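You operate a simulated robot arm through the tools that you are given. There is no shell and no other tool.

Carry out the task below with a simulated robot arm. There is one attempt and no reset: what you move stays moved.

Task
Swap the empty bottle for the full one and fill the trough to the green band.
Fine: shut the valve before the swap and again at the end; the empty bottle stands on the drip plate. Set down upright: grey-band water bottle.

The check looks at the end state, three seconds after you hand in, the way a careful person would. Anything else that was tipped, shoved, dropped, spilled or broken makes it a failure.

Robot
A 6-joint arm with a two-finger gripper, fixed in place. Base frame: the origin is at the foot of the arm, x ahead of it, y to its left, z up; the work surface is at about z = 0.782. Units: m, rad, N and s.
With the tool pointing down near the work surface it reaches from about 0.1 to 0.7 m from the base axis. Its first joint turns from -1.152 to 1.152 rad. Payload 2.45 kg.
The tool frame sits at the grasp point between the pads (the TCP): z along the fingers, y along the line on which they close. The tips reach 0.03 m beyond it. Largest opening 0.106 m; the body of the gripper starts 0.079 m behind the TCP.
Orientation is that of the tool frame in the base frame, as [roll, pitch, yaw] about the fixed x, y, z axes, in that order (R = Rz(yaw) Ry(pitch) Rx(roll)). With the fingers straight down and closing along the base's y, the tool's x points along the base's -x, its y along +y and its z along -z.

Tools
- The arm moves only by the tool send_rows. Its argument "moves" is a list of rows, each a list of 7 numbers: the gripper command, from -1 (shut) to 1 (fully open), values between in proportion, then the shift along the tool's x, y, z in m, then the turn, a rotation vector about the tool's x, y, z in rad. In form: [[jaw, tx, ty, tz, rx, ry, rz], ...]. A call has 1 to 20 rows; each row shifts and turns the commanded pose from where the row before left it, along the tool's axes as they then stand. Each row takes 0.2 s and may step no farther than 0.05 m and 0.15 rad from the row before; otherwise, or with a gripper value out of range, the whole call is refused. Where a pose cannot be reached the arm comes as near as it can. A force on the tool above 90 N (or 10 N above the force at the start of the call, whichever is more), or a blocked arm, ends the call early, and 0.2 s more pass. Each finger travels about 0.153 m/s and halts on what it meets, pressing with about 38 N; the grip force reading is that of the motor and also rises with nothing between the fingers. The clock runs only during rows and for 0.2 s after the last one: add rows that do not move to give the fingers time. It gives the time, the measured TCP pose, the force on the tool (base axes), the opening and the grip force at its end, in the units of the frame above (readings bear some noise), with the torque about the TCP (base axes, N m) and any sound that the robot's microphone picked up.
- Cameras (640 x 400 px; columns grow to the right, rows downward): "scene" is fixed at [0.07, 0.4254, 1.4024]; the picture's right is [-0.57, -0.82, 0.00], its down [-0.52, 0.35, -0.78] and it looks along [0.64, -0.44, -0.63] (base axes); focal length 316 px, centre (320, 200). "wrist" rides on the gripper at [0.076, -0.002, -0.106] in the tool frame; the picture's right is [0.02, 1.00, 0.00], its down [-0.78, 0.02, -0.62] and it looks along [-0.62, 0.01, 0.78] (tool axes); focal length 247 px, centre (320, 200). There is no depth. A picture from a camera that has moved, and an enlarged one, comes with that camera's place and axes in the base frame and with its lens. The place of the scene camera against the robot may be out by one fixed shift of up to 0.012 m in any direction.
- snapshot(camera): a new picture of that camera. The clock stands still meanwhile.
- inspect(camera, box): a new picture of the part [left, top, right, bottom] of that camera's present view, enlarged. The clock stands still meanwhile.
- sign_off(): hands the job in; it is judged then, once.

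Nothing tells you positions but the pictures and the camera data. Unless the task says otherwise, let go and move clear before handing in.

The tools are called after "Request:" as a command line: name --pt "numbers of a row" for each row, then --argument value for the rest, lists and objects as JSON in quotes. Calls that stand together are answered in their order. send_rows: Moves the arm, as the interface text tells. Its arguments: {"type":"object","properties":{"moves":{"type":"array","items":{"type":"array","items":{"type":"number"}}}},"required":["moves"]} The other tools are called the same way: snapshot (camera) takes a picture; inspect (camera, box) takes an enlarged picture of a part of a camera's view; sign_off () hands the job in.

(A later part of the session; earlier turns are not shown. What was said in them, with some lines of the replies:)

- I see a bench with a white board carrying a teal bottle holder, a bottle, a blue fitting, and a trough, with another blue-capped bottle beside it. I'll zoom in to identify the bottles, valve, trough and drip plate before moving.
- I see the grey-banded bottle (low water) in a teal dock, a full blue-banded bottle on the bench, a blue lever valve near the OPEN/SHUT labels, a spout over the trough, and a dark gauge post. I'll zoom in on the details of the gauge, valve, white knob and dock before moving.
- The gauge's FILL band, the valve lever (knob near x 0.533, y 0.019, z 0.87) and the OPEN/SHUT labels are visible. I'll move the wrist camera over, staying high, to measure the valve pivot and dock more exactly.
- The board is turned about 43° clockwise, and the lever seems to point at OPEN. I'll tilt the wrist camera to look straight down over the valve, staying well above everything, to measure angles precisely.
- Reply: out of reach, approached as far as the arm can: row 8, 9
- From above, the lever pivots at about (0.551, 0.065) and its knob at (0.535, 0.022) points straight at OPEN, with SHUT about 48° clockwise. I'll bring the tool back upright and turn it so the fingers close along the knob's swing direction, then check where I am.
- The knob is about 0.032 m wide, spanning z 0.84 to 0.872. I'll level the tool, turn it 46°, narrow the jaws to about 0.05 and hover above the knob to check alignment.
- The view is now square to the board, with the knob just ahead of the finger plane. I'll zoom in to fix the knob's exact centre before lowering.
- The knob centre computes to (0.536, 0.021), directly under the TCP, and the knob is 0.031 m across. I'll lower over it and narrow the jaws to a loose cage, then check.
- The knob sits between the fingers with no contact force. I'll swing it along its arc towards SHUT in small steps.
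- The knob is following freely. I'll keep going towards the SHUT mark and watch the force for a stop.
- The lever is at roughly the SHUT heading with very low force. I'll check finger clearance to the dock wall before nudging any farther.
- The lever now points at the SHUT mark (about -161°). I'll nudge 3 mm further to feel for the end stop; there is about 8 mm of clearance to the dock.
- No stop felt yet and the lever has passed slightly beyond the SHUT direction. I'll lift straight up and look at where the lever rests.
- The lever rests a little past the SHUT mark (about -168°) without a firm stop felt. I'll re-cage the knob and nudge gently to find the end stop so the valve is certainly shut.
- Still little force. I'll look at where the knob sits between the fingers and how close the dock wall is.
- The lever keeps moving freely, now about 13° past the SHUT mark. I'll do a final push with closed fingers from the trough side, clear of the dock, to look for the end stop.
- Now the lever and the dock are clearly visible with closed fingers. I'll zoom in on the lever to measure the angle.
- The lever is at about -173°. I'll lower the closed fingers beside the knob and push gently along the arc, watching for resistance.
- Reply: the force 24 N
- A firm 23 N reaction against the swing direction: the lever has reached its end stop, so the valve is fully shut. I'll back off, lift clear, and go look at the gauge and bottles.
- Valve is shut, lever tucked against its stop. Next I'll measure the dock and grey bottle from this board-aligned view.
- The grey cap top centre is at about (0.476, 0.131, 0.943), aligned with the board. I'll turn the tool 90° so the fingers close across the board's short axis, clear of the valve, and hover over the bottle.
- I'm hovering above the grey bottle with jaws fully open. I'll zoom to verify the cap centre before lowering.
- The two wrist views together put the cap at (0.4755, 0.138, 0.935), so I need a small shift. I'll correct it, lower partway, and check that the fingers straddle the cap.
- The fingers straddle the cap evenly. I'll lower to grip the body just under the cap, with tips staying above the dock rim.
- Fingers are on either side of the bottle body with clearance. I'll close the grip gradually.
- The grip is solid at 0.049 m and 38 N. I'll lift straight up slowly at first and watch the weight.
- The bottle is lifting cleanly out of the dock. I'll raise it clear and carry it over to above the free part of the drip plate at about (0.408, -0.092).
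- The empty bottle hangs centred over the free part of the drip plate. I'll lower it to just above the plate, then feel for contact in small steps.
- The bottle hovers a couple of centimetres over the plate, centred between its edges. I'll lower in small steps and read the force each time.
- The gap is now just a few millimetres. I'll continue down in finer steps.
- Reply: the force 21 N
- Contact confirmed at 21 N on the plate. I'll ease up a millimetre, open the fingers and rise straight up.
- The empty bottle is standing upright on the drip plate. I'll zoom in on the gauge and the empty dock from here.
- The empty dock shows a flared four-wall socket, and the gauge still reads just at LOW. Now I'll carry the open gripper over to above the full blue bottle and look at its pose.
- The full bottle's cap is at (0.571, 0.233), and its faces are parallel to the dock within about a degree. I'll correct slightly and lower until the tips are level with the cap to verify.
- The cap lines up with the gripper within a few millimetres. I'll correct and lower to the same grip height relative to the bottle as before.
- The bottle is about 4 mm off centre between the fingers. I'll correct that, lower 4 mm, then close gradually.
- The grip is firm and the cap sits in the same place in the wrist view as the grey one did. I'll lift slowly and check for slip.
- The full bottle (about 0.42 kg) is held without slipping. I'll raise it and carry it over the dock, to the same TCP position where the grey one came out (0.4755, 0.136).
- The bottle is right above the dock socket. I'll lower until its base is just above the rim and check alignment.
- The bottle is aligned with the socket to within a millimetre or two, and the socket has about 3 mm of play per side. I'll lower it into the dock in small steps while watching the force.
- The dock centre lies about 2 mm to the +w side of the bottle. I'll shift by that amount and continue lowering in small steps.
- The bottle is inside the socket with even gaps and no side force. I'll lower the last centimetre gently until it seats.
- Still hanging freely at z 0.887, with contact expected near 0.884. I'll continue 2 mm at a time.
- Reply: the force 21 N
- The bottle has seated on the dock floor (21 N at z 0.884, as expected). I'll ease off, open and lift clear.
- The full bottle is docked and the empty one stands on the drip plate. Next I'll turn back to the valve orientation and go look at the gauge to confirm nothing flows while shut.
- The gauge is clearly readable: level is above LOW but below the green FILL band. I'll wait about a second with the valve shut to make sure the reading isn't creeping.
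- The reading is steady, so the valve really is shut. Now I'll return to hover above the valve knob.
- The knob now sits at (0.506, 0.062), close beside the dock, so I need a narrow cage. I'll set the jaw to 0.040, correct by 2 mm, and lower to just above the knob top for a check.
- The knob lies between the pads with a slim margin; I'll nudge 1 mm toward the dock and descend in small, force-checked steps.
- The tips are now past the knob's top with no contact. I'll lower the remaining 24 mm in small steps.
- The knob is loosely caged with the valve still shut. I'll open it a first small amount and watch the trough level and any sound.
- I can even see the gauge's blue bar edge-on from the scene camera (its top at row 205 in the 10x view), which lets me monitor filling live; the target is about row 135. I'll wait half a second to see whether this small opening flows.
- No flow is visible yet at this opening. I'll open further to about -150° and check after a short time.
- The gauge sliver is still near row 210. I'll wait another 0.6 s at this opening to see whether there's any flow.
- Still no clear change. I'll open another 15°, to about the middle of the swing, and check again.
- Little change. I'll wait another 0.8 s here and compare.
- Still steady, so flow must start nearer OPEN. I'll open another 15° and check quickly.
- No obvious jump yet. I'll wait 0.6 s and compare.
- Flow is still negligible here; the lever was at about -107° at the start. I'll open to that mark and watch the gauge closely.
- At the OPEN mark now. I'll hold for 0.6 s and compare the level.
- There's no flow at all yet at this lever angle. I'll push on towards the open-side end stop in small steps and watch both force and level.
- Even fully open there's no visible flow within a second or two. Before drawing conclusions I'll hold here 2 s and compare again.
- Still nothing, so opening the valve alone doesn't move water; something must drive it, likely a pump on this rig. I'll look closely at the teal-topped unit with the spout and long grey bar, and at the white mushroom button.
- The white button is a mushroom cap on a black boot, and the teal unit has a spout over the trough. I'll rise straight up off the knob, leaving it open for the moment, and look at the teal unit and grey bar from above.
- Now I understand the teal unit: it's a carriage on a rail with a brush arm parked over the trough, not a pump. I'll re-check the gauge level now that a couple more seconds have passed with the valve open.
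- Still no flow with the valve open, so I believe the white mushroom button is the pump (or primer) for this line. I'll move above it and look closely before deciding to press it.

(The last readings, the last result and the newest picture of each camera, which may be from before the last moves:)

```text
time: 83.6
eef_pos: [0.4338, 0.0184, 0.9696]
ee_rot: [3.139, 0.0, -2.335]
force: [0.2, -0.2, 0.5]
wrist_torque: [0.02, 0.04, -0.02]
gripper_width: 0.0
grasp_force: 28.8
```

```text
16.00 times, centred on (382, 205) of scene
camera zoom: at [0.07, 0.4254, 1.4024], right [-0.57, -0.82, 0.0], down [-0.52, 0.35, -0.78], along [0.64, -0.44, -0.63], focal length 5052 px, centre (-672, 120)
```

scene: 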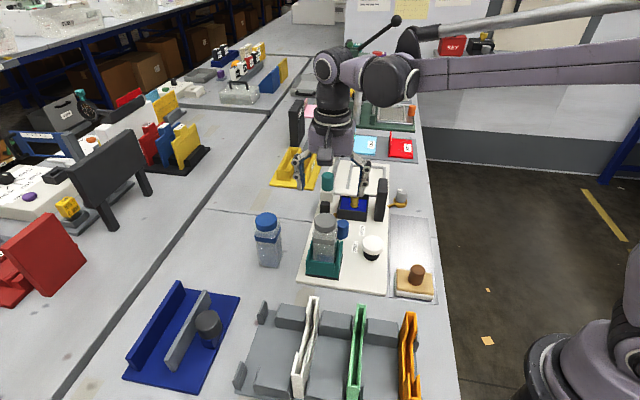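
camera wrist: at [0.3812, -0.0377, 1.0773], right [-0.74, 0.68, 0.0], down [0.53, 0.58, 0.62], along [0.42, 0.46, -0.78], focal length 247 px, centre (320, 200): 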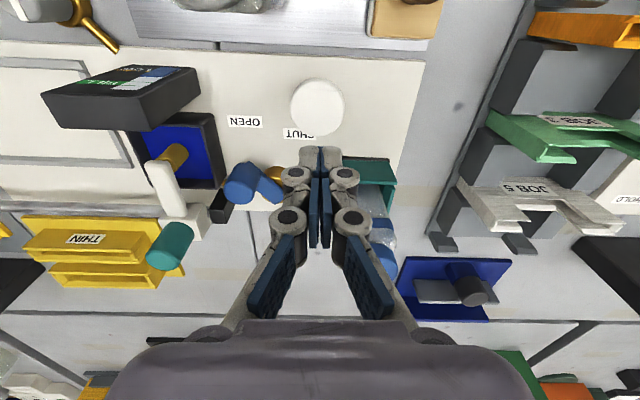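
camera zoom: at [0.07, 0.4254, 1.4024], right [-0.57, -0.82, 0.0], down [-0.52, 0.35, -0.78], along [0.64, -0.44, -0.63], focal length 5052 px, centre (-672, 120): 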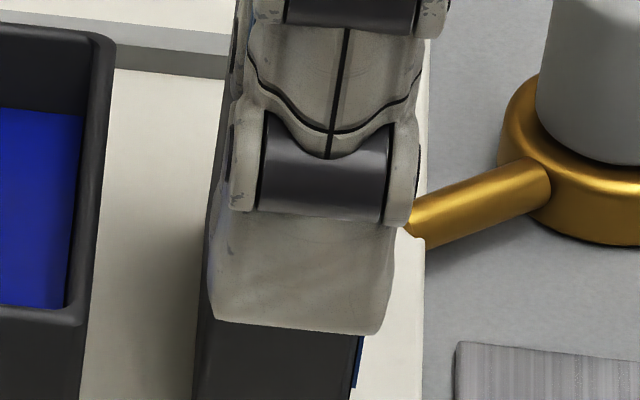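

From here the wrist camera can see both the button and the gauge face. The button top centre is at about (0.436, 0.021, 0.83); I'll zoom on the gauge to take a baseline reading.

Request:
inspect --camera "wrist" --box '[60, 50, 220, 150]'

Request:
inspect --camera "wrist" --box '[90, 55, 190, 105]'

```text
4.00 times, centred on (140, 100) of wrist
camera zoom: at [0.3812, -0.0377, 1.0773], right [-0.74, 0.68, 0.0], down [0.53, 0.58, 0.62], along [0.42, 0.46, -0.78], focal length 988 px, centre (1040, 600)
```

zoom: 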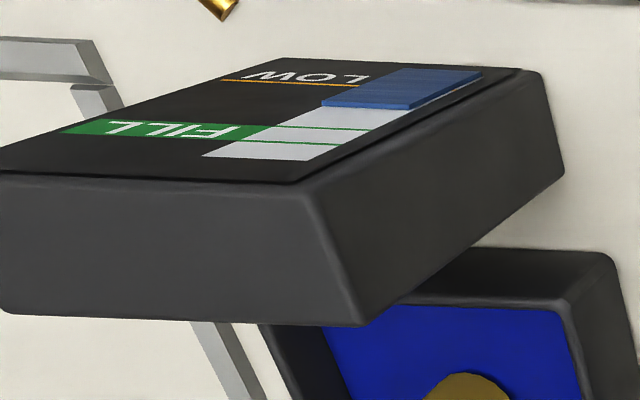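

```text
6.40 times, centred on (140, 80) of wrist
camera zoom: at [0.3812, -0.0377, 1.0773], right [-0.74, 0.68, 0.0], down [0.53, 0.58, 0.62], along [0.42, 0.46, -0.78], focal length 1581 px, centre (1472, 968)
```

zoom: 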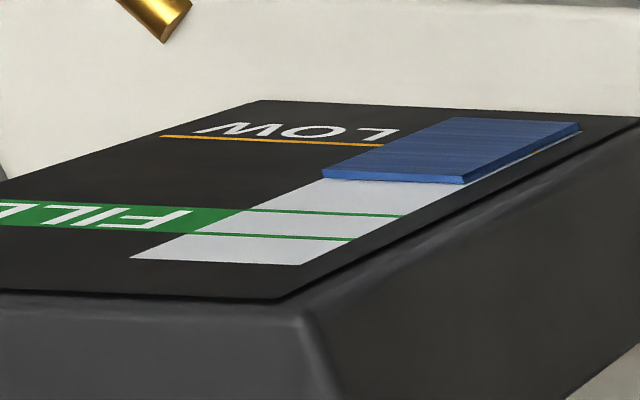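

Baseline: level below the FILL band. I'll centre over the button and lower the closed fingertips to just above it.

Request:
send_rows --pt "-1 -0.003 0 0.03 0 0 0" --pt "-1 0 0 0.03 0 0 0" --pt "-1 0 0 0.03 0 0 0" --pt "-1 0 0 0.008 0 0 0" --pt "-1 0 0 0 0 0 0"

Request:
inspect --camera "scene" --box '[340, 190, 420, 270]'

Request:
snapshot --camera "wrist"

```text
time: 84.8
eef_pos: [0.4364, 0.024, 0.8703]
ee_rot: [3.137, 0.0, -2.334]
force: [0.5, 0.1, 0.3]
wrist_torque: [0.02, 0.03, 0.03]
gripper_width: 0.0
grasp_force: 28.1
```

```text
5.00 times, centred on (380, 230) of scene
camera zoom: at [0.07, 0.4254, 1.4024], right [-0.57, -0.82, 0.0], down [-0.52, 0.35, -0.78], along [0.64, -0.44, -0.63], focal length 1579 px, centre (20, 50)
```

zoom: 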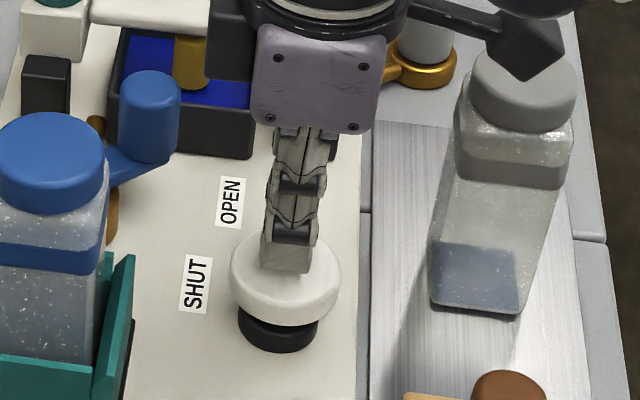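

```text
taken
camera wrist: at [0.3846, -0.0323, 0.9786], right [-0.74, 0.68, 0.0], down [0.53, 0.58, 0.62], along [0.42, 0.46, -0.78], focal length 247 px, centre (320, 200)
```

wrist: 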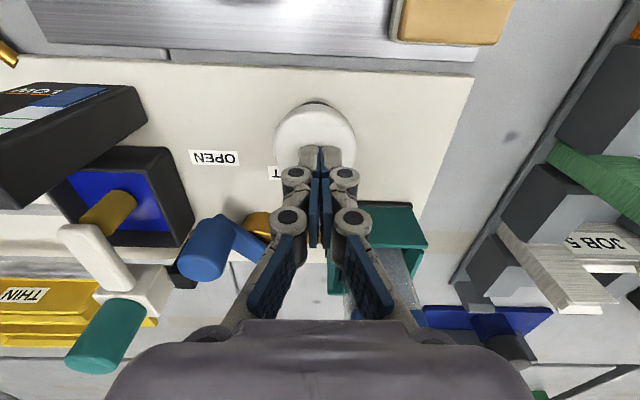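

The fingertips are just above the middle of the button. I'll press in 3 mm steps, reading force and gauge.

Request:
send_rows --pt "-1 0 0 0.004 0 0 0" --pt "-1 0 0 0.003 0 0 0" --pt "-1 0 0 0 0 0 0"

Request:
send_rows --pt "-1 0 0 0.003 0 0 0" --pt "-1 0 0 0 0 0 0"

Request:
send_rows --pt "-1 0 0 0.003 0 0 0" --pt "-1 0 0 0 0 0 0"

Request:
inspect --camera "scene" --box '[340, 190, 420, 270]'

```text
time: 85.6
eef_pos: [0.4353, 0.0237, 0.8635]
ee_rot: [3.138, 0.0, -2.334]
force: [0.4, 0.3, 0.1]
wrist_torque: [-0.03, 0.01, 0.05]
gripper_width: 0.0
grasp_force: 28.2
```

```text
time: 86.2
eef_pos: [0.4361, 0.0256, 0.8621]
ee_rot: [3.137, 0.0, -2.334]
force: [0.8, 0.6, 1.6]
wrist_torque: [0.0, -0.02, -0.02]
gripper_width: 0.006
grasp_force: 28.5
```

```text
time: 86.8
eef_pos: [0.4373, 0.024, 0.8582]
ee_rot: [3.138, 0.0, -2.333]
force: [-1.6, -0.1, 1.8]
wrist_torque: [0.0, 0.02, 0.03]
gripper_width: 0.0061
grasp_force: 29.1
```

```text
5.00 times, centred on (380, 230) of scene
camera zoom: at [0.0699, 0.4254, 1.4024], right [-0.57, -0.82, 0.0], down [-0.52, 0.35, -0.78], along [0.64, -0.44, -0.63], focal length 1579 px, centre (20, 50)
```

zoom: 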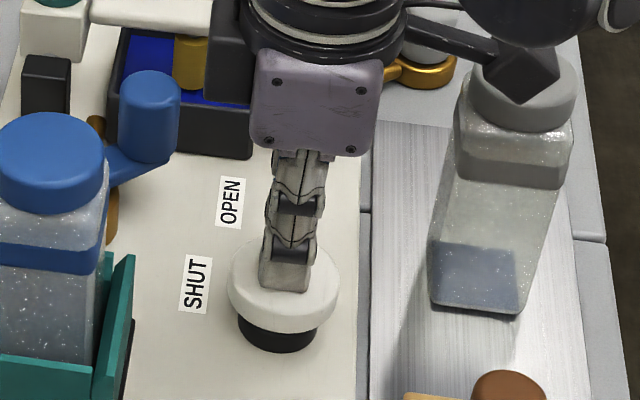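

The button gives way like a soft spring plunger (about 2 N), so it is a push pump. I'll check the gauge before pressing farther.

Request:
inspect --camera "wrist" --box '[0, 60, 160, 160]'

Request:
inspect --camera "scene" --box '[372, 195, 392, 215]'

```text
4.00 times, centred on (80, 110) of wrist
camera zoom: at [0.3841, -0.0328, 0.9661], right [-0.74, 0.68, 0.0], down [0.53, 0.58, 0.62], along [0.42, 0.46, -0.78], focal length 988 px, centre (1280, 560)
```

zoom: 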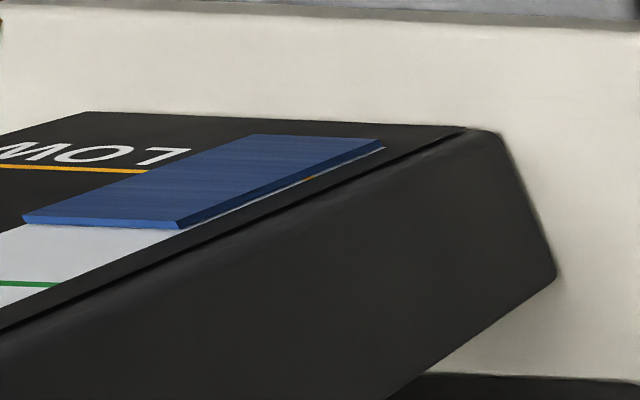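

```text
16.00 times, centred on (382, 205) of scene
camera zoom: at [0.0699, 0.4254, 1.4024], right [-0.57, -0.82, 0.0], down [-0.52, 0.35, -0.78], along [0.64, -0.44, -0.63], focal length 5052 px, centre (-672, 120)
```

zoom: 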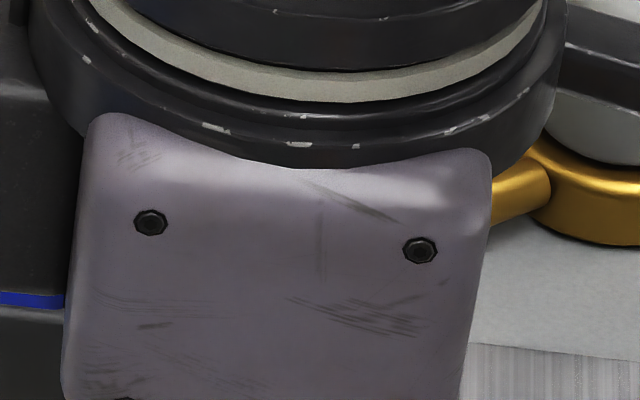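

The level looks unchanged so far. I'll press through the full stroke and check again.

Request:
send_rows --pt "-1 0 0 0.003 0 0 0" --pt "-1 0 0 0 0 0 0"

Request:
send_rows --pt "-1 0 0 0.003 0 0 0" --pt "-1 0 0 0 0 0 0"

Request:
inspect --camera "wrist" --box '[0, 60, 160, 160]'

Request:
inspect --camera "scene" --box '[340, 190, 420, 270]'

```text
time: 87.4
eef_pos: [0.4364, 0.0238, 0.8558]
ee_rot: [3.138, 0.001, -2.336]
force: [-0.7, 0.4, 2.7]
wrist_torque: [0.01, 0.04, -0.01]
gripper_width: 0.0058
grasp_force: 28.2
heard: click
```

```text
time: 88.0
eef_pos: [0.4368, 0.0249, 0.8526]
ee_rot: [3.14, -0.001, -2.335]
force: [0.2, 1.7, 12.1]
wrist_torque: [0.01, 0.01, -0.03]
gripper_width: 0.0058
grasp_force: 28.6
```

```text
4.00 times, centred on (80, 110) of wrist
camera zoom: at [0.3843, -0.0329, 0.9604], right [-0.74, 0.68, 0.0], down [0.53, 0.58, 0.62], along [0.42, 0.46, -0.78], focal length 988 px, centre (1280, 560)
```

zoom: 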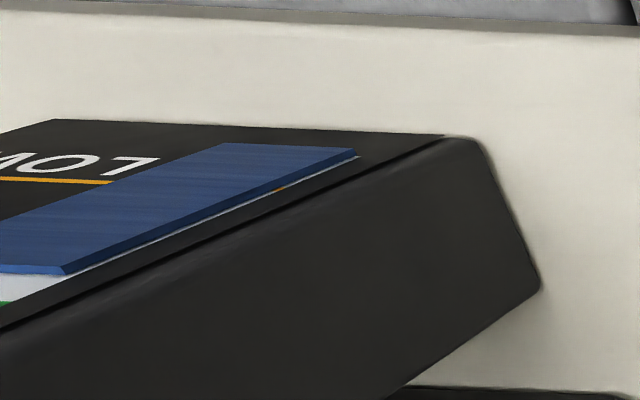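

```text
5.00 times, centred on (380, 230) of scene
camera zoom: at [0.0698, 0.4254, 1.4024], right [-0.57, -0.82, 0.0], down [-0.52, 0.35, -0.78], along [0.64, -0.44, -0.62], focal length 1579 px, centre (20, 50)
```

zoom: 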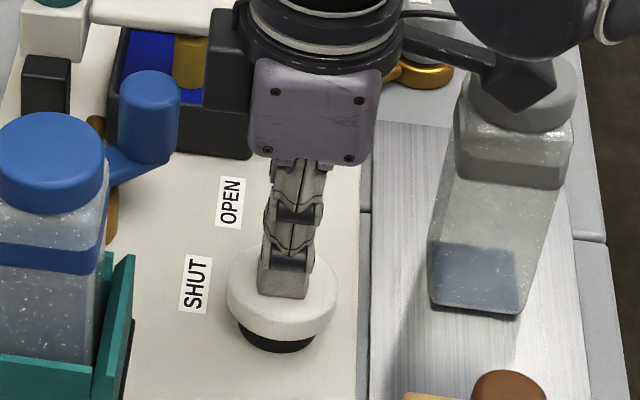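

A click, and the gauge level rose noticeably — so this is a stroke pump. I'll hold still briefly to see whether the level keeps rising while pressed.

Request:
send_rows --pt "-1 0 0 0 0 0 0"

Request:
inspect --camera "wrist" --box '[0, 60, 160, 160]'

```text
time: 88.4
eef_pos: [0.4369, 0.0239, 0.852]
ee_rot: [3.14, 0.0, -2.336]
force: [2.5, 0.6, 15.0]
wrist_torque: [0.03, -0.05, -0.02]
gripper_width: 0.006
grasp_force: 28.5
```

```text
4.00 times, centred on (80, 110) of wrist
camera zoom: at [0.3843, -0.0329, 0.9604], right [-0.74, 0.68, 0.0], down [0.53, 0.58, 0.62], along [0.42, 0.46, -0.78], focal length 988 px, centre (1280, 560)
```

zoom: 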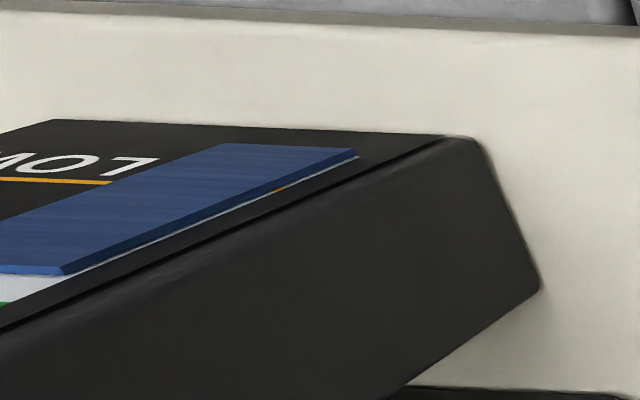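

The level stays put while held, so each press adds one fixed stroke. I'll raise off the button and read the gauge from the same spot as the baseline.

Request:
send_rows --pt "-1 0 0 -0.012 0 0 0" --pt "-1 0 0 -0.03 0 0 0" --pt "-1 0 0 -0.04 0 0 0" --pt "-1 0 0 -0.036 0 0 0" --pt "-1 0 0 0 0 0 0"

Request:
inspect --camera "wrist" --box '[90, 55, 190, 105]'

Request:
inspect --camera "scene" --box '[340, 190, 420, 270]'

```text
time: 89.6
eef_pos: [0.4374, 0.0207, 0.9718]
ee_rot: [3.14, 0.0, -2.336]
force: [0.4, -0.4, 0.2]
wrist_torque: [-0.01, 0.0, 0.0]
gripper_width: 0.0
grasp_force: 28.7
```

```text
6.40 times, centred on (140, 80) of wrist
camera zoom: at [0.3846, -0.0359, 1.08], right [-0.74, 0.68, 0.0], down [0.53, 0.58, 0.62], along [0.42, 0.46, -0.78], focal length 1581 px, centre (1472, 968)
```

zoom: 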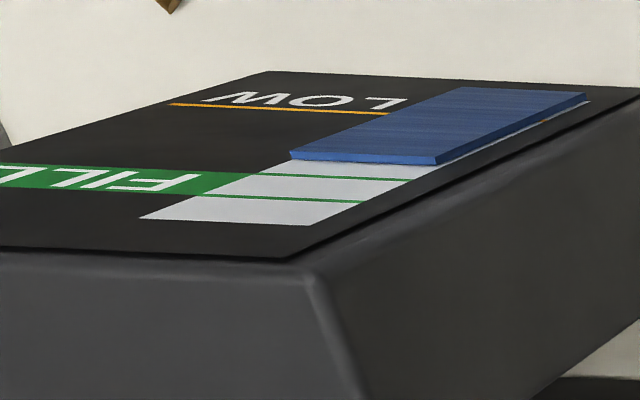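

```text
5.00 times, centred on (380, 230) of scene
camera zoom: at [0.07, 0.4254, 1.4024], right [-0.57, -0.82, 0.0], down [-0.52, 0.35, -0.78], along [0.64, -0.44, -0.63], focal length 1579 px, centre (20, 50)
```

zoom: 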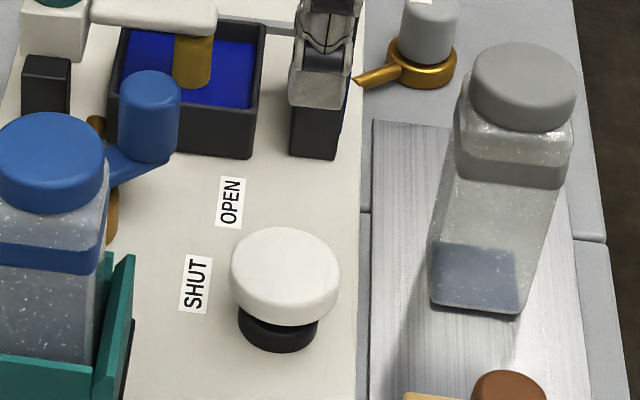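

One stroke raised the level by roughly a tenth of the scale; it's now a bit below the FILL band's lower line. I'll do one more stroke and read again.

Request:
send_rows --pt "-1 0 0.002 0.04 0 0 0" --pt "-1 0 0 0.04 0 0 0" --pt "-1 0 0 0.025 0 0 0" --pt "-1 0 0 0.006 0 0 0" --pt "-1 0 0 0.004 0 0 0" --pt "-1 0 0 0.003 0 0 0" --pt "-1 0 0 0 0 0 0"

Request:
send_rows --pt "-1 0 0 -0.012 0 0 0" --pt "-1 0 0 -0.03 0 0 0" --pt "-1 0 0 -0.04 0 0 0" --pt "-1 0 0 -0.036 0 0 0" --pt "-1 0 0 0 0 0 0"

Request:
inspect --camera "wrist" --box '[90, 55, 190, 105]'

```text
time: 91.2
eef_pos: [0.4354, 0.0237, 0.8522]
ee_rot: [3.139, 0.0, -2.334]
force: [-1.7, -3.2, 7.4]
wrist_torque: [-0.09, 0.06, -0.01]
gripper_width: 0.0059
grasp_force: 28.6
heard: click
```

```text
time: 92.4
eef_pos: [0.4366, 0.0239, 0.9708]
ee_rot: [3.138, -0.001, -2.335]
force: [0.3, -0.3, 0.0]
wrist_torque: [0.01, 0.01, -0.01]
gripper_width: 0.0
grasp_force: 28.4
```

```text
6.40 times, centred on (140, 80) of wrist
camera zoom: at [0.3836, -0.0333, 1.0789], right [-0.74, 0.68, 0.0], down [0.53, 0.58, 0.62], along [0.42, 0.46, -0.78], focal length 1581 px, centre (1472, 968)
```

zoom: 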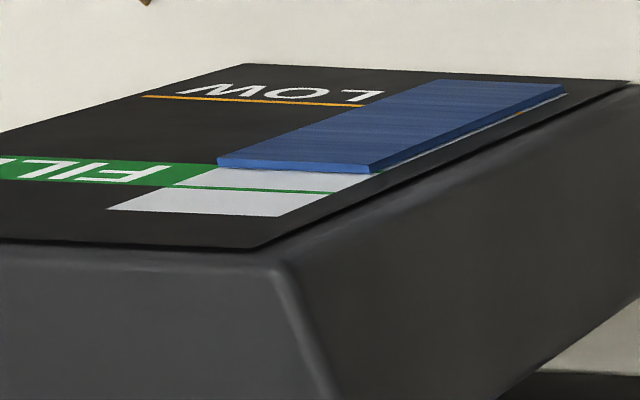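

The level now appears to have just reached the lower edge of the green band. I'll move to the square-on gauge view to measure precisely before deciding on a third stroke.

Request:
send_rows --pt "-1 0 0 -0.02 0 0 0" --pt "-1 0.032 -0.0306 0 0 0 0" --pt "-1 0.032 -0.0306 0 0 0 0" --pt "-1 0.032 -0.0306 0 0 0 0" --pt "-1 0.032 -0.0306 0 0 0 0" --pt "-1 0 0 0 0 0 0"

Request:
snapshot --camera "wrist"

Request:
inspect --camera "wrist" --box '[250, 150, 320, 220]'

```text
time: 93.8
eef_pos: [0.4355, -0.153, 0.9899]
ee_rot: [3.139, 0.0, -2.335]
force: [0.2, 0.1, -0.6]
wrist_torque: [0.01, 0.0, -0.01]
gripper_width: 0.0003
grasp_force: 28.6
```

```text
taken
camera wrist: at [0.3825, -0.2101, 1.0983], right [-0.74, 0.68, 0.0], down [0.53, 0.58, 0.62], along [0.42, 0.46, -0.78], focal length 247 px, centre (320, 200)
```

wrist: 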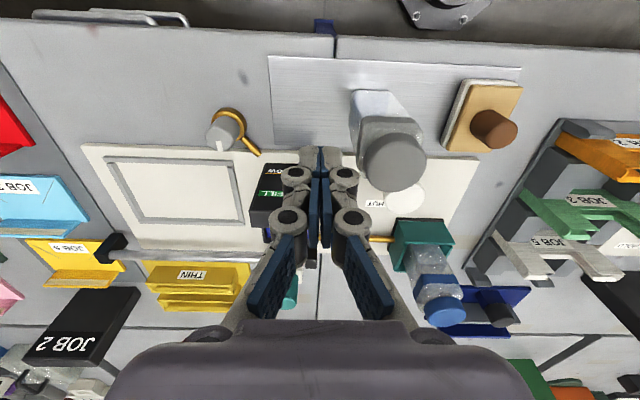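

```text
5.71 times, centred on (285, 185) of wrist
camera zoom: at [0.3825, -0.2101, 1.0983], right [-0.74, 0.68, 0.0], down [0.53, 0.58, 0.62], along [0.42, 0.46, -0.78], focal length 1411 px, centre (520, 286)
```

zoom: 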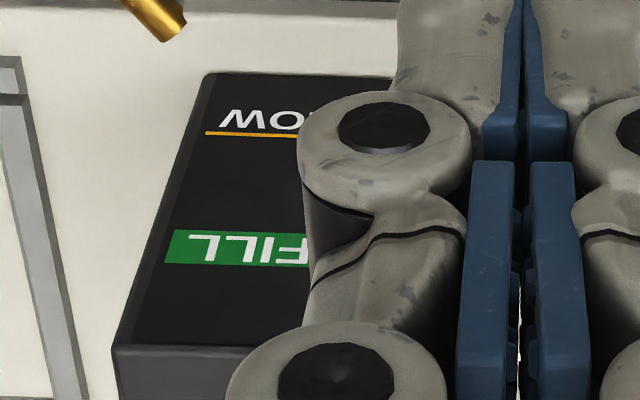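

The closed fingers are blocking the scale. I'll open the jaws here, in clear air, to see it.

Request:
send_rows --pt "0 0 0 0 0 0 0" --pt "0 0 0 0 0 0 0"

Request:
inspect --camera "wrist" --box '[260, 150, 330, 220]'

Request:
inspect --camera "wrist" --box '[285, 165, 315, 205]'

```text
time: 94.4
eef_pos: [0.4344, -0.1522, 0.9904]
ee_rot: [3.139, 0.0, -2.335]
force: [0.4, -0.3, -0.2]
wrist_torque: [0.02, 0.04, 0.01]
gripper_width: 0.0528
grasp_force: 0.1
```

```text
5.71 times, centred on (295, 185) of wrist
camera zoom: at [0.3826, -0.2096, 1.0983], right [-0.74, 0.68, 0.0], down [0.53, 0.58, 0.62], along [0.42, 0.46, -0.78], focal length 1411 px, centre (463, 286)
```

zoom: 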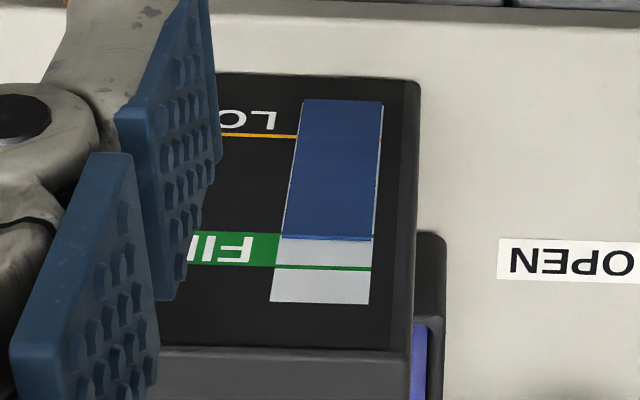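

```text
10.00 times, centred on (300, 185) of wrist
camera zoom: at [0.3826, -0.2096, 1.0983], right [-0.74, 0.68, 0.0], down [0.53, 0.58, 0.62], along [0.42, 0.46, -0.78], focal length 2470 px, centre (520, 350)
```

zoom: 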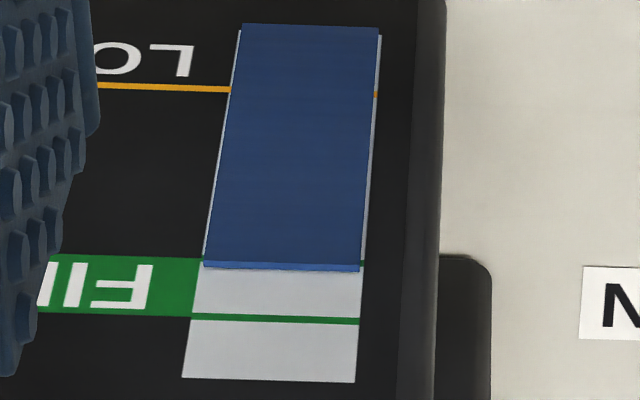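

The level sits just inside the green band (about 73% with the band from 70.5% to 85.4%); a third stroke of about 12% would land right at the upper edge, so I'll stop here. Now I'll go back over the gauge at a safe height to the valve knob to shut it.

Request:
send_rows --pt "-0.1 0 0 -0.03 0 0 0" --pt "-0.1 -0.0403 0.007 0 0 0 0" --pt "-0.1 -0.0403 0.007 0 0 0 0" --pt "-0.1 -0.0403 0.007 0 0 0 0" --pt "-0.1 -0.0403 0.007 0 0 0 0" --pt "-0.1 -0.0403 0.007 0 0 0 0" --pt "-0.1 0 0 0 0 0 0" --pt "-0.1 0 0 0.035 0 0 0" --pt "-0.1 0 0 0.03 0 0 0" --pt "-0.1 0 0 0 0 0 0"

Request:
snapshot --camera "wrist"

Request:
inspect --camera "wrist" --box '[200, 60, 400, 200]'

```text
time: 96.6
eef_pos: [0.5503, 0.0175, 0.955]
ee_rot: [3.14, 0.002, -2.337]
force: [-0.6, 0.0, -0.5]
wrist_torque: [0.03, 0.06, 0.01]
gripper_width: 0.0477
grasp_force: 0.0
```

```text
taken
camera wrist: at [0.4973, -0.0395, 1.0633], right [-0.74, 0.68, 0.0], down [0.53, 0.58, 0.62], along [0.42, 0.46, -0.78], focal length 247 px, centre (320, 200)
```

wrist: 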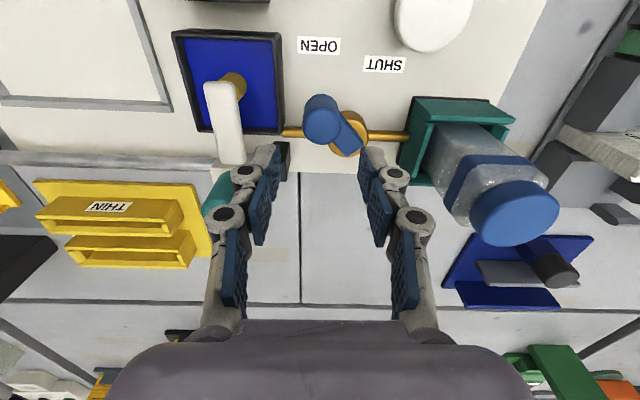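

```text
2.86 times, centred on (300, 130) of wrist
camera zoom: at [0.4973, -0.0395, 1.0633], right [-0.74, 0.68, 0.0], down [0.53, 0.58, 0.62], along [0.42, 0.46, -0.78], focal length 706 px, centre (377, 400)
```

zoom: 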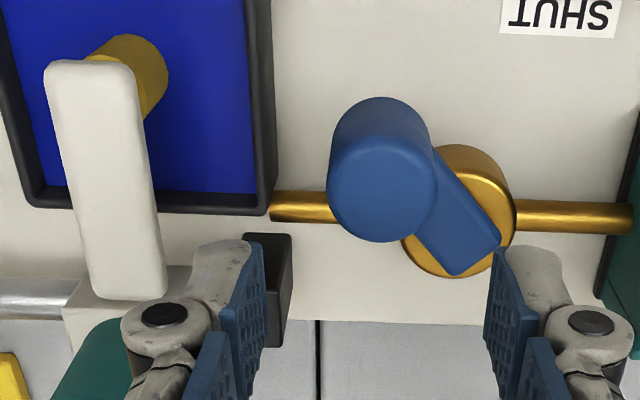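

The knob is at (0.548, 0.0185), 2 mm from the jaw centre. I'll correct, narrow to 0.042 and descend in checked steps.

Request:
send_rows --pt "-0.2 0.0005 0.002 0 0 0 0" --pt "-0.2 0 0 0.025 0 0 0" --pt "-0.2 0 0 0.02 0 0 0" --pt "-0.2 0 0 0 0 0 0"

Request:
inspect --camera "wrist" --box '[200, 60, 400, 200]'

```text
time: 97.6
eef_pos: [0.5478, 0.0178, 0.9098]
ee_rot: [3.139, -0.001, -2.336]
force: [0.0, 0.7, 0.0]
wrist_torque: [0.02, 0.0, 0.03]
gripper_width: 0.0426
grasp_force: 0.1
```

```text
2.86 times, centred on (300, 130) of wrist
camera zoom: at [0.495, -0.0392, 1.0186], right [-0.74, 0.68, 0.0], down [0.53, 0.58, 0.62], along [0.42, 0.46, -0.78], focal length 706 px, centre (377, 400)
```

zoom: 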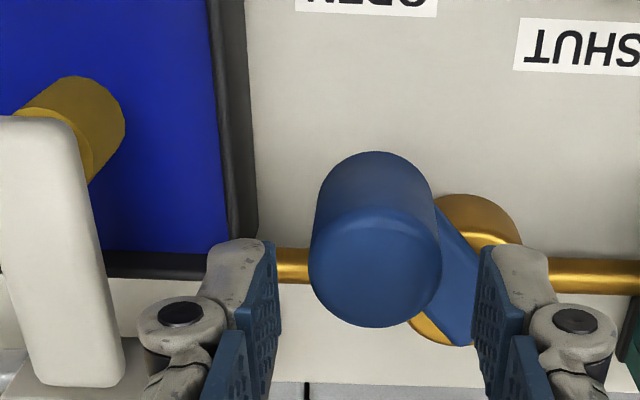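

The knob is centred between the pads. I'll lower the last 35 mm in steps.

Request:
send_rows --pt "-0.2 0 0 0.007 0 0 0" --pt "-0.2 0 0 0.007 0 0 0" --pt "-0.2 0 0 0.007 0 0 0" --pt "-0.2 0 0 0.007 0 0 0" --pt "-0.2 0 0 0.007 0 0 0" --pt "-0.245 0 0 0 0 0 0"

Request:
inspect --camera "wrist" --box '[200, 60, 400, 200]'

```text
time: 99.0
eef_pos: [0.5469, 0.0181, 0.8752]
ee_rot: [3.137, -0.001, -2.335]
force: [-0.2, -0.4, 0.1]
wrist_torque: [-0.02, 0.0, 0.0]
gripper_width: 0.0399
grasp_force: 0.0
```

```text
2.86 times, centred on (300, 130) of wrist
camera zoom: at [0.4948, -0.0388, 0.9828], right [-0.74, 0.68, 0.0], down [0.53, 0.58, 0.62], along [0.42, 0.46, -0.78], focal length 706 px, centre (377, 400)
```

zoom: 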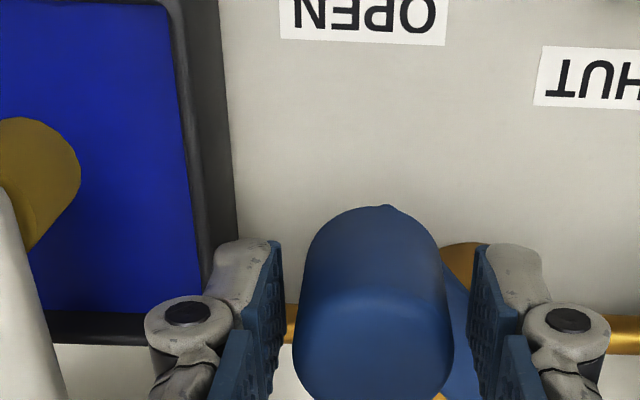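

The knob is caged. I'll swing it along its arc back toward SHUT.

Request:
send_rows --pt "-0.245 0.0028 0.0065 0 0 0 0" --pt "-0.245 0.0027 0.0065 0 0 0 0" --pt "-0.245 0.002 0.0052 0 0 0 0" --pt "-0.245 0.002 0.0052 0 0 0 0" --pt "-0.245 0.0006 0.0056 0 0 0 0" --pt "-0.245 0.0006 0.0055 0 0 0 0" --pt "-0.245 -0.0008 0.0055 0 0 0 0" --pt "-0.245 -0.0009 0.0055 0 0 0 0" --pt "-0.245 0 0 0 0 0 0"

Request:
inspect --camera "wrist" --box '[220, 60, 420, 200]'

```text
time: 101.0
eef_pos: [0.5082, 0.0438, 0.8773]
ee_rot: [3.14, 0.0, -2.336]
force: [-0.1, -0.8, 0.0]
wrist_torque: [-0.04, -0.03, -0.02]
gripper_width: 0.041
grasp_force: 0.7
```

```text
2.86 times, centred on (320, 130) of wrist
camera zoom: at [0.4557, -0.0138, 0.984], right [-0.74, 0.68, 0.0], down [0.53, 0.58, 0.62], along [0.42, 0.46, -0.78], focal length 706 px, centre (320, 400)
```

zoom: 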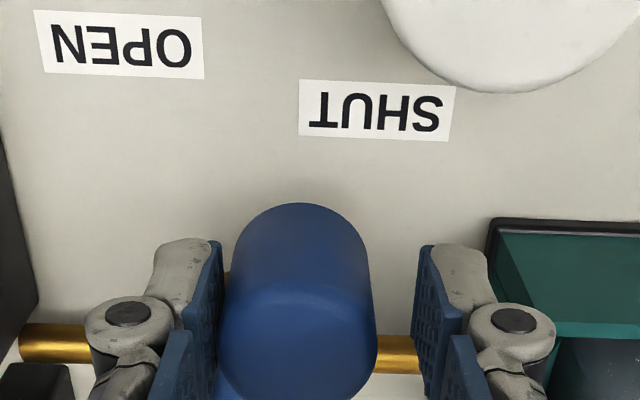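

The knob follows the left finger well. I'll continue the arc towards the SHUT stop, keeping clear of the dock.

Request:
send_rows --pt "-0.245 -0.0016 0.0041 0 0 0 0" --pt "-0.245 -0.0017 0.0041 0 0 0 0" --pt "-0.27 -0.002 0.0031 0 0 0 0" --pt "-0.27 -0.002 0.0031 0 0 0 0" --pt "-0.27 0 0 0 0 0 0"

Request:
inspect --camera "wrist" --box '[220, 60, 420, 200]'

```text
time: 102.2
eef_pos: [0.5033, 0.0576, 0.8761]
ee_rot: [3.137, -0.001, -2.336]
force: [0.7, -2.2, 0.0]
wrist_torque: [-0.04, 0.0, -0.01]
gripper_width: 0.0399
grasp_force: 0.5
```

```text
2.86 times, centred on (320, 130) of wrist
camera zoom: at [0.4508, 0.0009, 0.9838], right [-0.74, 0.68, 0.0], down [0.53, 0.58, 0.62], along [0.42, 0.46, -0.78], focal length 706 px, centre (320, 400)
```

zoom: 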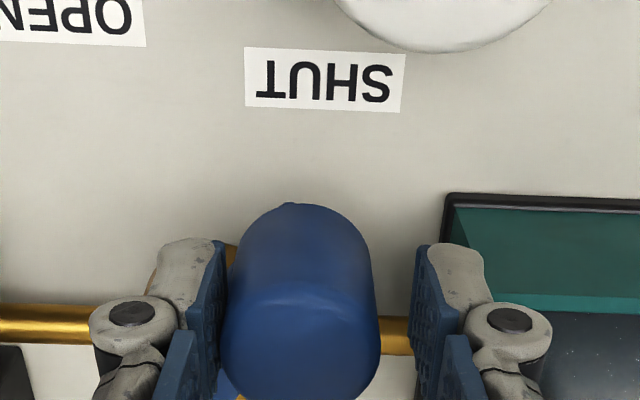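

The lever is at about -171°, past the SHUT mark. As before, I'll finish with closed fingers from the trough side to bring it to the end stop.

Request:
send_rows --pt "-0.2 0 -0.002 0 0 0 0" --pt "-0.2 0 0 -0.04 0 0 0" --pt "-0.2 0 0 -0.035 0 0 0" --pt "-0.6 0 -0.02 0 0 0 0" --pt "-1 0 -0.02 0 0 0 0" --pt "-1 0 0 0 0 0 0" --pt "-1 0 0 0 0 0 0"

Request:
inspect --camera "wrist" --box '[270, 80, 410, 180]'

```text
time: 103.8
eef_pos: [0.5326, 0.0293, 0.9519]
ee_rot: [3.137, 0.0, -2.336]
force: [0.1, 0.2, 0.0]
wrist_torque: [0.02, 0.0, 0.02]
gripper_width: 0.0
grasp_force: 28.0
```

```text
4.00 times, centred on (340, 130) of wrist
camera zoom: at [0.4806, -0.0279, 1.059], right [-0.74, 0.68, 0.0], down [0.53, 0.58, 0.62], along [0.42, 0.46, -0.78], focal length 988 px, centre (240, 480)
```

zoom: 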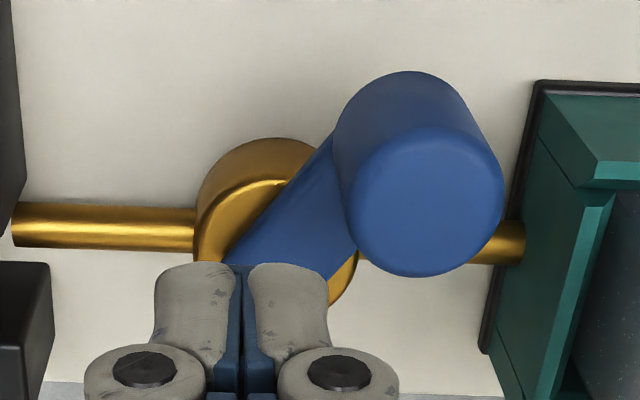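

Same geometry as the first time. I'll lower beside the knob and push gently to the stop.

Request:
send_rows --pt "-1 0 0 0.04 0 0 0" --pt "-1 0 0 0.041 0 0 0" --pt "-1 0 0 0 0 0 0"

Request:
send_rows --pt "-1 0 0.004 0 0 0 0" --pt "-1 0 0.004 0 0 0 0" --pt "-1 0 0 0 0 0 0"

Request:
send_rows --pt "-1 -0.001 0.003 0 0 0 0" --pt "-1 -0.001 0.003 0 0 0 0" --pt "-1 0 0 0 0 0 0"

```text
time: 104.6
eef_pos: [0.5326, 0.028, 0.8694]
ee_rot: [3.138, 0.0, -2.335]
force: [0.4, 1.1, 0.5]
wrist_torque: [0.0, -0.01, -0.01]
gripper_width: 0.0
grasp_force: 29.0
```

```text
time: 105.4
eef_pos: [0.5258, 0.0352, 0.8711]
ee_rot: [3.138, 0.001, -2.335]
force: [1.6, -0.9, -0.2]
wrist_torque: [0.01, 0.0, -0.03]
gripper_width: 0.0
grasp_force: 28.1
```

```text
time: 106.2
eef_pos: [0.526, 0.0369, 0.8695]
ee_rot: [-3.137, 0.0, -2.338]
force: [13.7, -19.7, 1.8]
wrist_torque: [0.05, 0.04, 0.07]
gripper_width: 0.0
grasp_force: 28.3
```

The same firm stop (about 24 N) shows the valve is fully shut. I'll back off, rise, and move away for a final check of valve, gauge and bottles.

Request:
send_rows --pt "-1 0.001 -0.008 0 0 0 0" --pt "-1 0 -0.004 0 0 0 0" --pt "-1 0 0 -0.04 0 0 0" --pt "-1 0 0 -0.04 0 0 0" --pt "-1 0 0 -0.04 0 0 0" --pt "-0.8 0.036 -0.0282 -0.01 0 0 0" --pt "-0.5 0.036 -0.0282 0 0 0 0" --pt "-0.2 0.036 -0.0282 0 0 0 0" --pt "0 0.036 -0.0282 0 0 0 0" --pt "0 0.036 -0.0147 0 0 0 0" --pt "0 0 0 0 0 0 0"

Request:
snapshot --camera "wrist"

Request:
snapshot --camera "scene"

```text
time: 108.6
eef_pos: [0.5016, -0.1855, 0.9985]
ee_rot: [3.138, -0.001, -2.335]
force: [-0.2, -0.1, -0.2]
wrist_torque: [0.04, -0.01, 0.02]
gripper_width: 0.0533
grasp_force: 0.0
```

```text
taken
camera wrist: at [0.4479, -0.2429, 1.1068], right [-0.74, 0.68, 0.0], down [0.53, 0.58, 0.62], along [0.42, 0.46, -0.78], focal length 247 px, centre (320, 200)
```

wrist: 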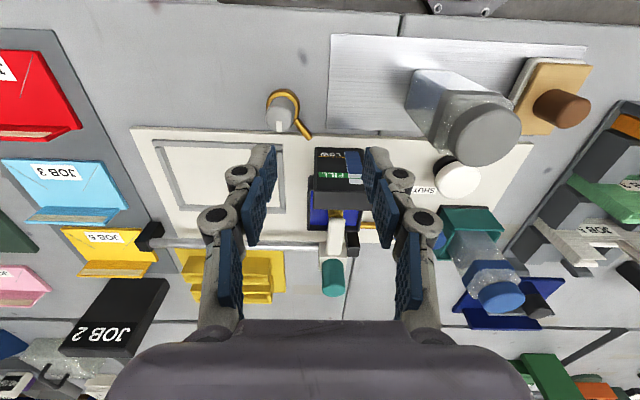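

```text
taken
```

scene: 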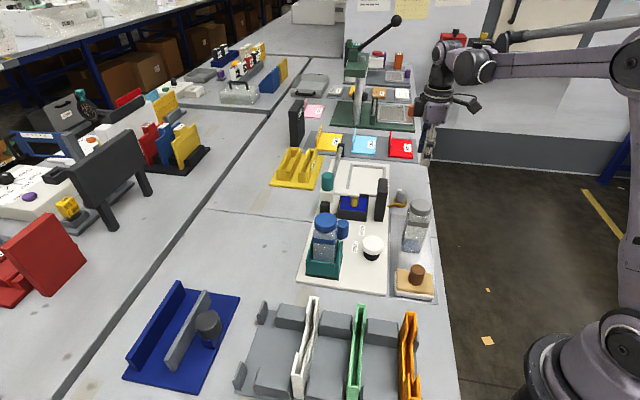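

Request:
inspect --camera "wrist" --box '[310, 140, 370, 190]'

Request:
inspect --camera "scene" --box '[290, 180, 450, 300]'

Request:
inspect --camera "scene" --box '[372, 195, 392, 215]'

```text
8.00 times, centred on (340, 165) of wrist
camera zoom: at [0.4479, -0.2429, 1.1068], right [-0.74, 0.68, 0.0], down [0.53, 0.58, 0.62], along [0.42, 0.46, -0.78], focal length 1976 px, centre (160, 480)
```

zoom: 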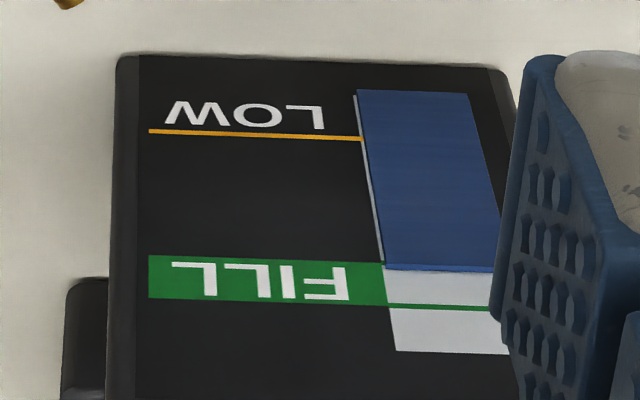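

```text
3.33 times, centred on (370, 240) of scene
camera zoom: at [0.07, 0.4253, 1.4024], right [-0.57, -0.82, 0.0], down [-0.52, 0.35, -0.78], along [0.64, -0.44, -0.63], focal length 1053 px, centre (153, 67)
```

zoom: 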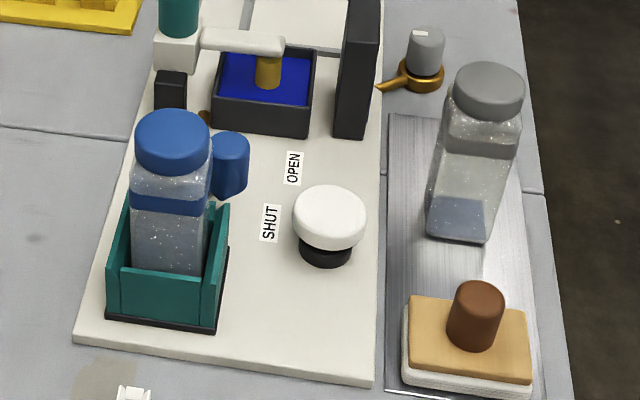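

```text
16.00 times, centred on (382, 205) of scene
camera zoom: at [0.07, 0.4253, 1.4024], right [-0.57, -0.82, 0.0], down [-0.52, 0.35, -0.78], along [0.64, -0.44, -0.63], focal length 5052 px, centre (-672, 120)
```

zoom: 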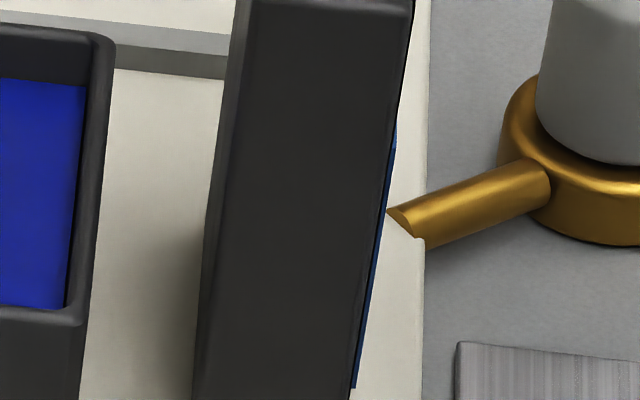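

The gauge reads inside the green FILL band, the valve lever rests at its shut stop, the empty grey-band bottle stands upright on the drip plate, and the full bottle is docked. I'll retreat upward to near the start pose and take one last look at the valve.

Request:
send_rows --pt "0 0 0 -0.04 0 0 0" --pt "0 0 0 -0.04 0 0 0" --pt "0 0 0 -0.02 0 0 0" --pt "0 0.0045 0.0386 0 0 0 0" --pt "0 0.0045 0.0386 0 0 0 0" --pt "0 0.0045 0.0386 0 0 0 0" --pt "0.5 0.0045 0.0386 0 0 0 0" --pt "1 0.0044 0.0386 0 0 0 0" --pt "1 0 0 0 0 0 0" --pt "1 0 0 0 0 0 0"

Request:
snapshot --camera "wrist"

Request:
inspect --camera "wrist" --box '[190, 80, 430, 240]'

Request:
inspect --camera "scene" --box '[300, 190, 440, 290]'

```text
time: 110.8
eef_pos: [0.3447, -0.0702, 1.1008]
ee_rot: [3.14, 0.0, -2.335]
force: [-0.6, 0.0, 0.2]
wrist_torque: [0.02, -0.02, -0.02]
gripper_width: 0.106
grasp_force: 0.0
```

```text
taken
camera wrist: at [0.2909, -0.1271, 1.209], right [-0.74, 0.68, 0.0], down [0.53, 0.58, 0.62], along [0.42, 0.46, -0.78], focal length 247 px, centre (320, 200)
```

wrist: 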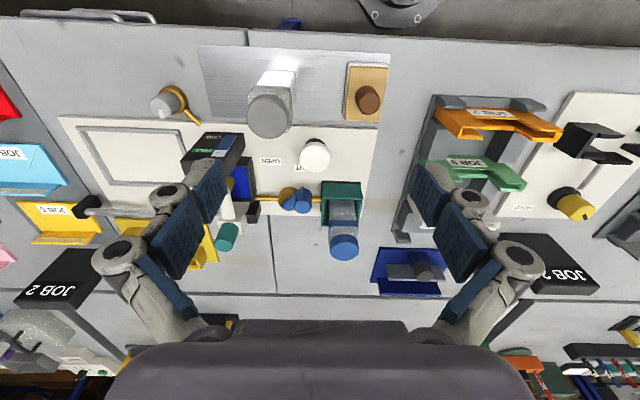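

```text
2.50 times, centred on (310, 160) of wrist
camera zoom: at [0.2909, -0.1271, 1.209], right [-0.74, 0.68, 0.0], down [0.53, 0.58, 0.62], along [0.42, 0.46, -0.78], focal length 617 px, centre (345, 300)
```

zoom: 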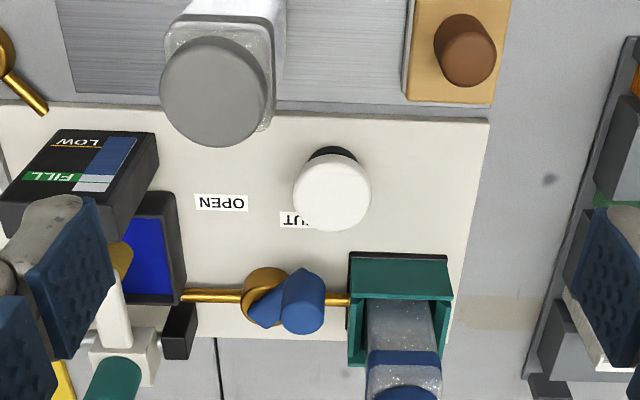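

```text
4.00 times, centred on (370, 240) of scene
camera zoom: at [0.07, 0.4254, 1.4024], right [-0.57, -0.82, 0.0], down [-0.52, 0.35, -0.78], along [0.64, -0.44, -0.63], focal length 1263 px, centre (120, 40)
```

zoom: 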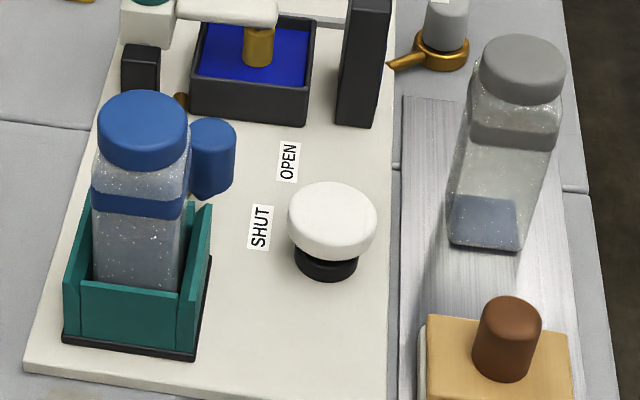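

Everything is in place: full blue bottle docked, grey-band bottle upright on the drip plate, lever at the shut stop, gauge inside the green band, nothing else disturbed, arm clear. I'm handing the job in.

Request:
sign_off

```text
The job is handed in.
```

I swapped the bottles, filled the trough into the green band and shut the valve, then handed the job in. I don't have the check's verdict.

- **Valve:** I pushed the lever to its end stop before lifting out the empty bottle, and again at the end. The stop was firm both times, at about 23–24 N, and lies a little past the SHUT mark.
- **Bottles:** The grey-band bottle stands upright on the drip plate. The full blue-band bottle is seated in the dock.
- **Fill:** Opening the valve alone moved no water. The white mushroom button on the board turned out to be a pump that adds about 12% of the scale per press. Two presses took the gauge from about 48% to 73%; the green band runs from about 70% to 85%.
- **Why I stopped there:** The level is only about 2–3% above the band's lower edge. A third press would have landed right at the upper edge.
- **Everything else:** In the last pictures nothing else looked tipped, moved or spilled. The arm is open and clear of the bench.
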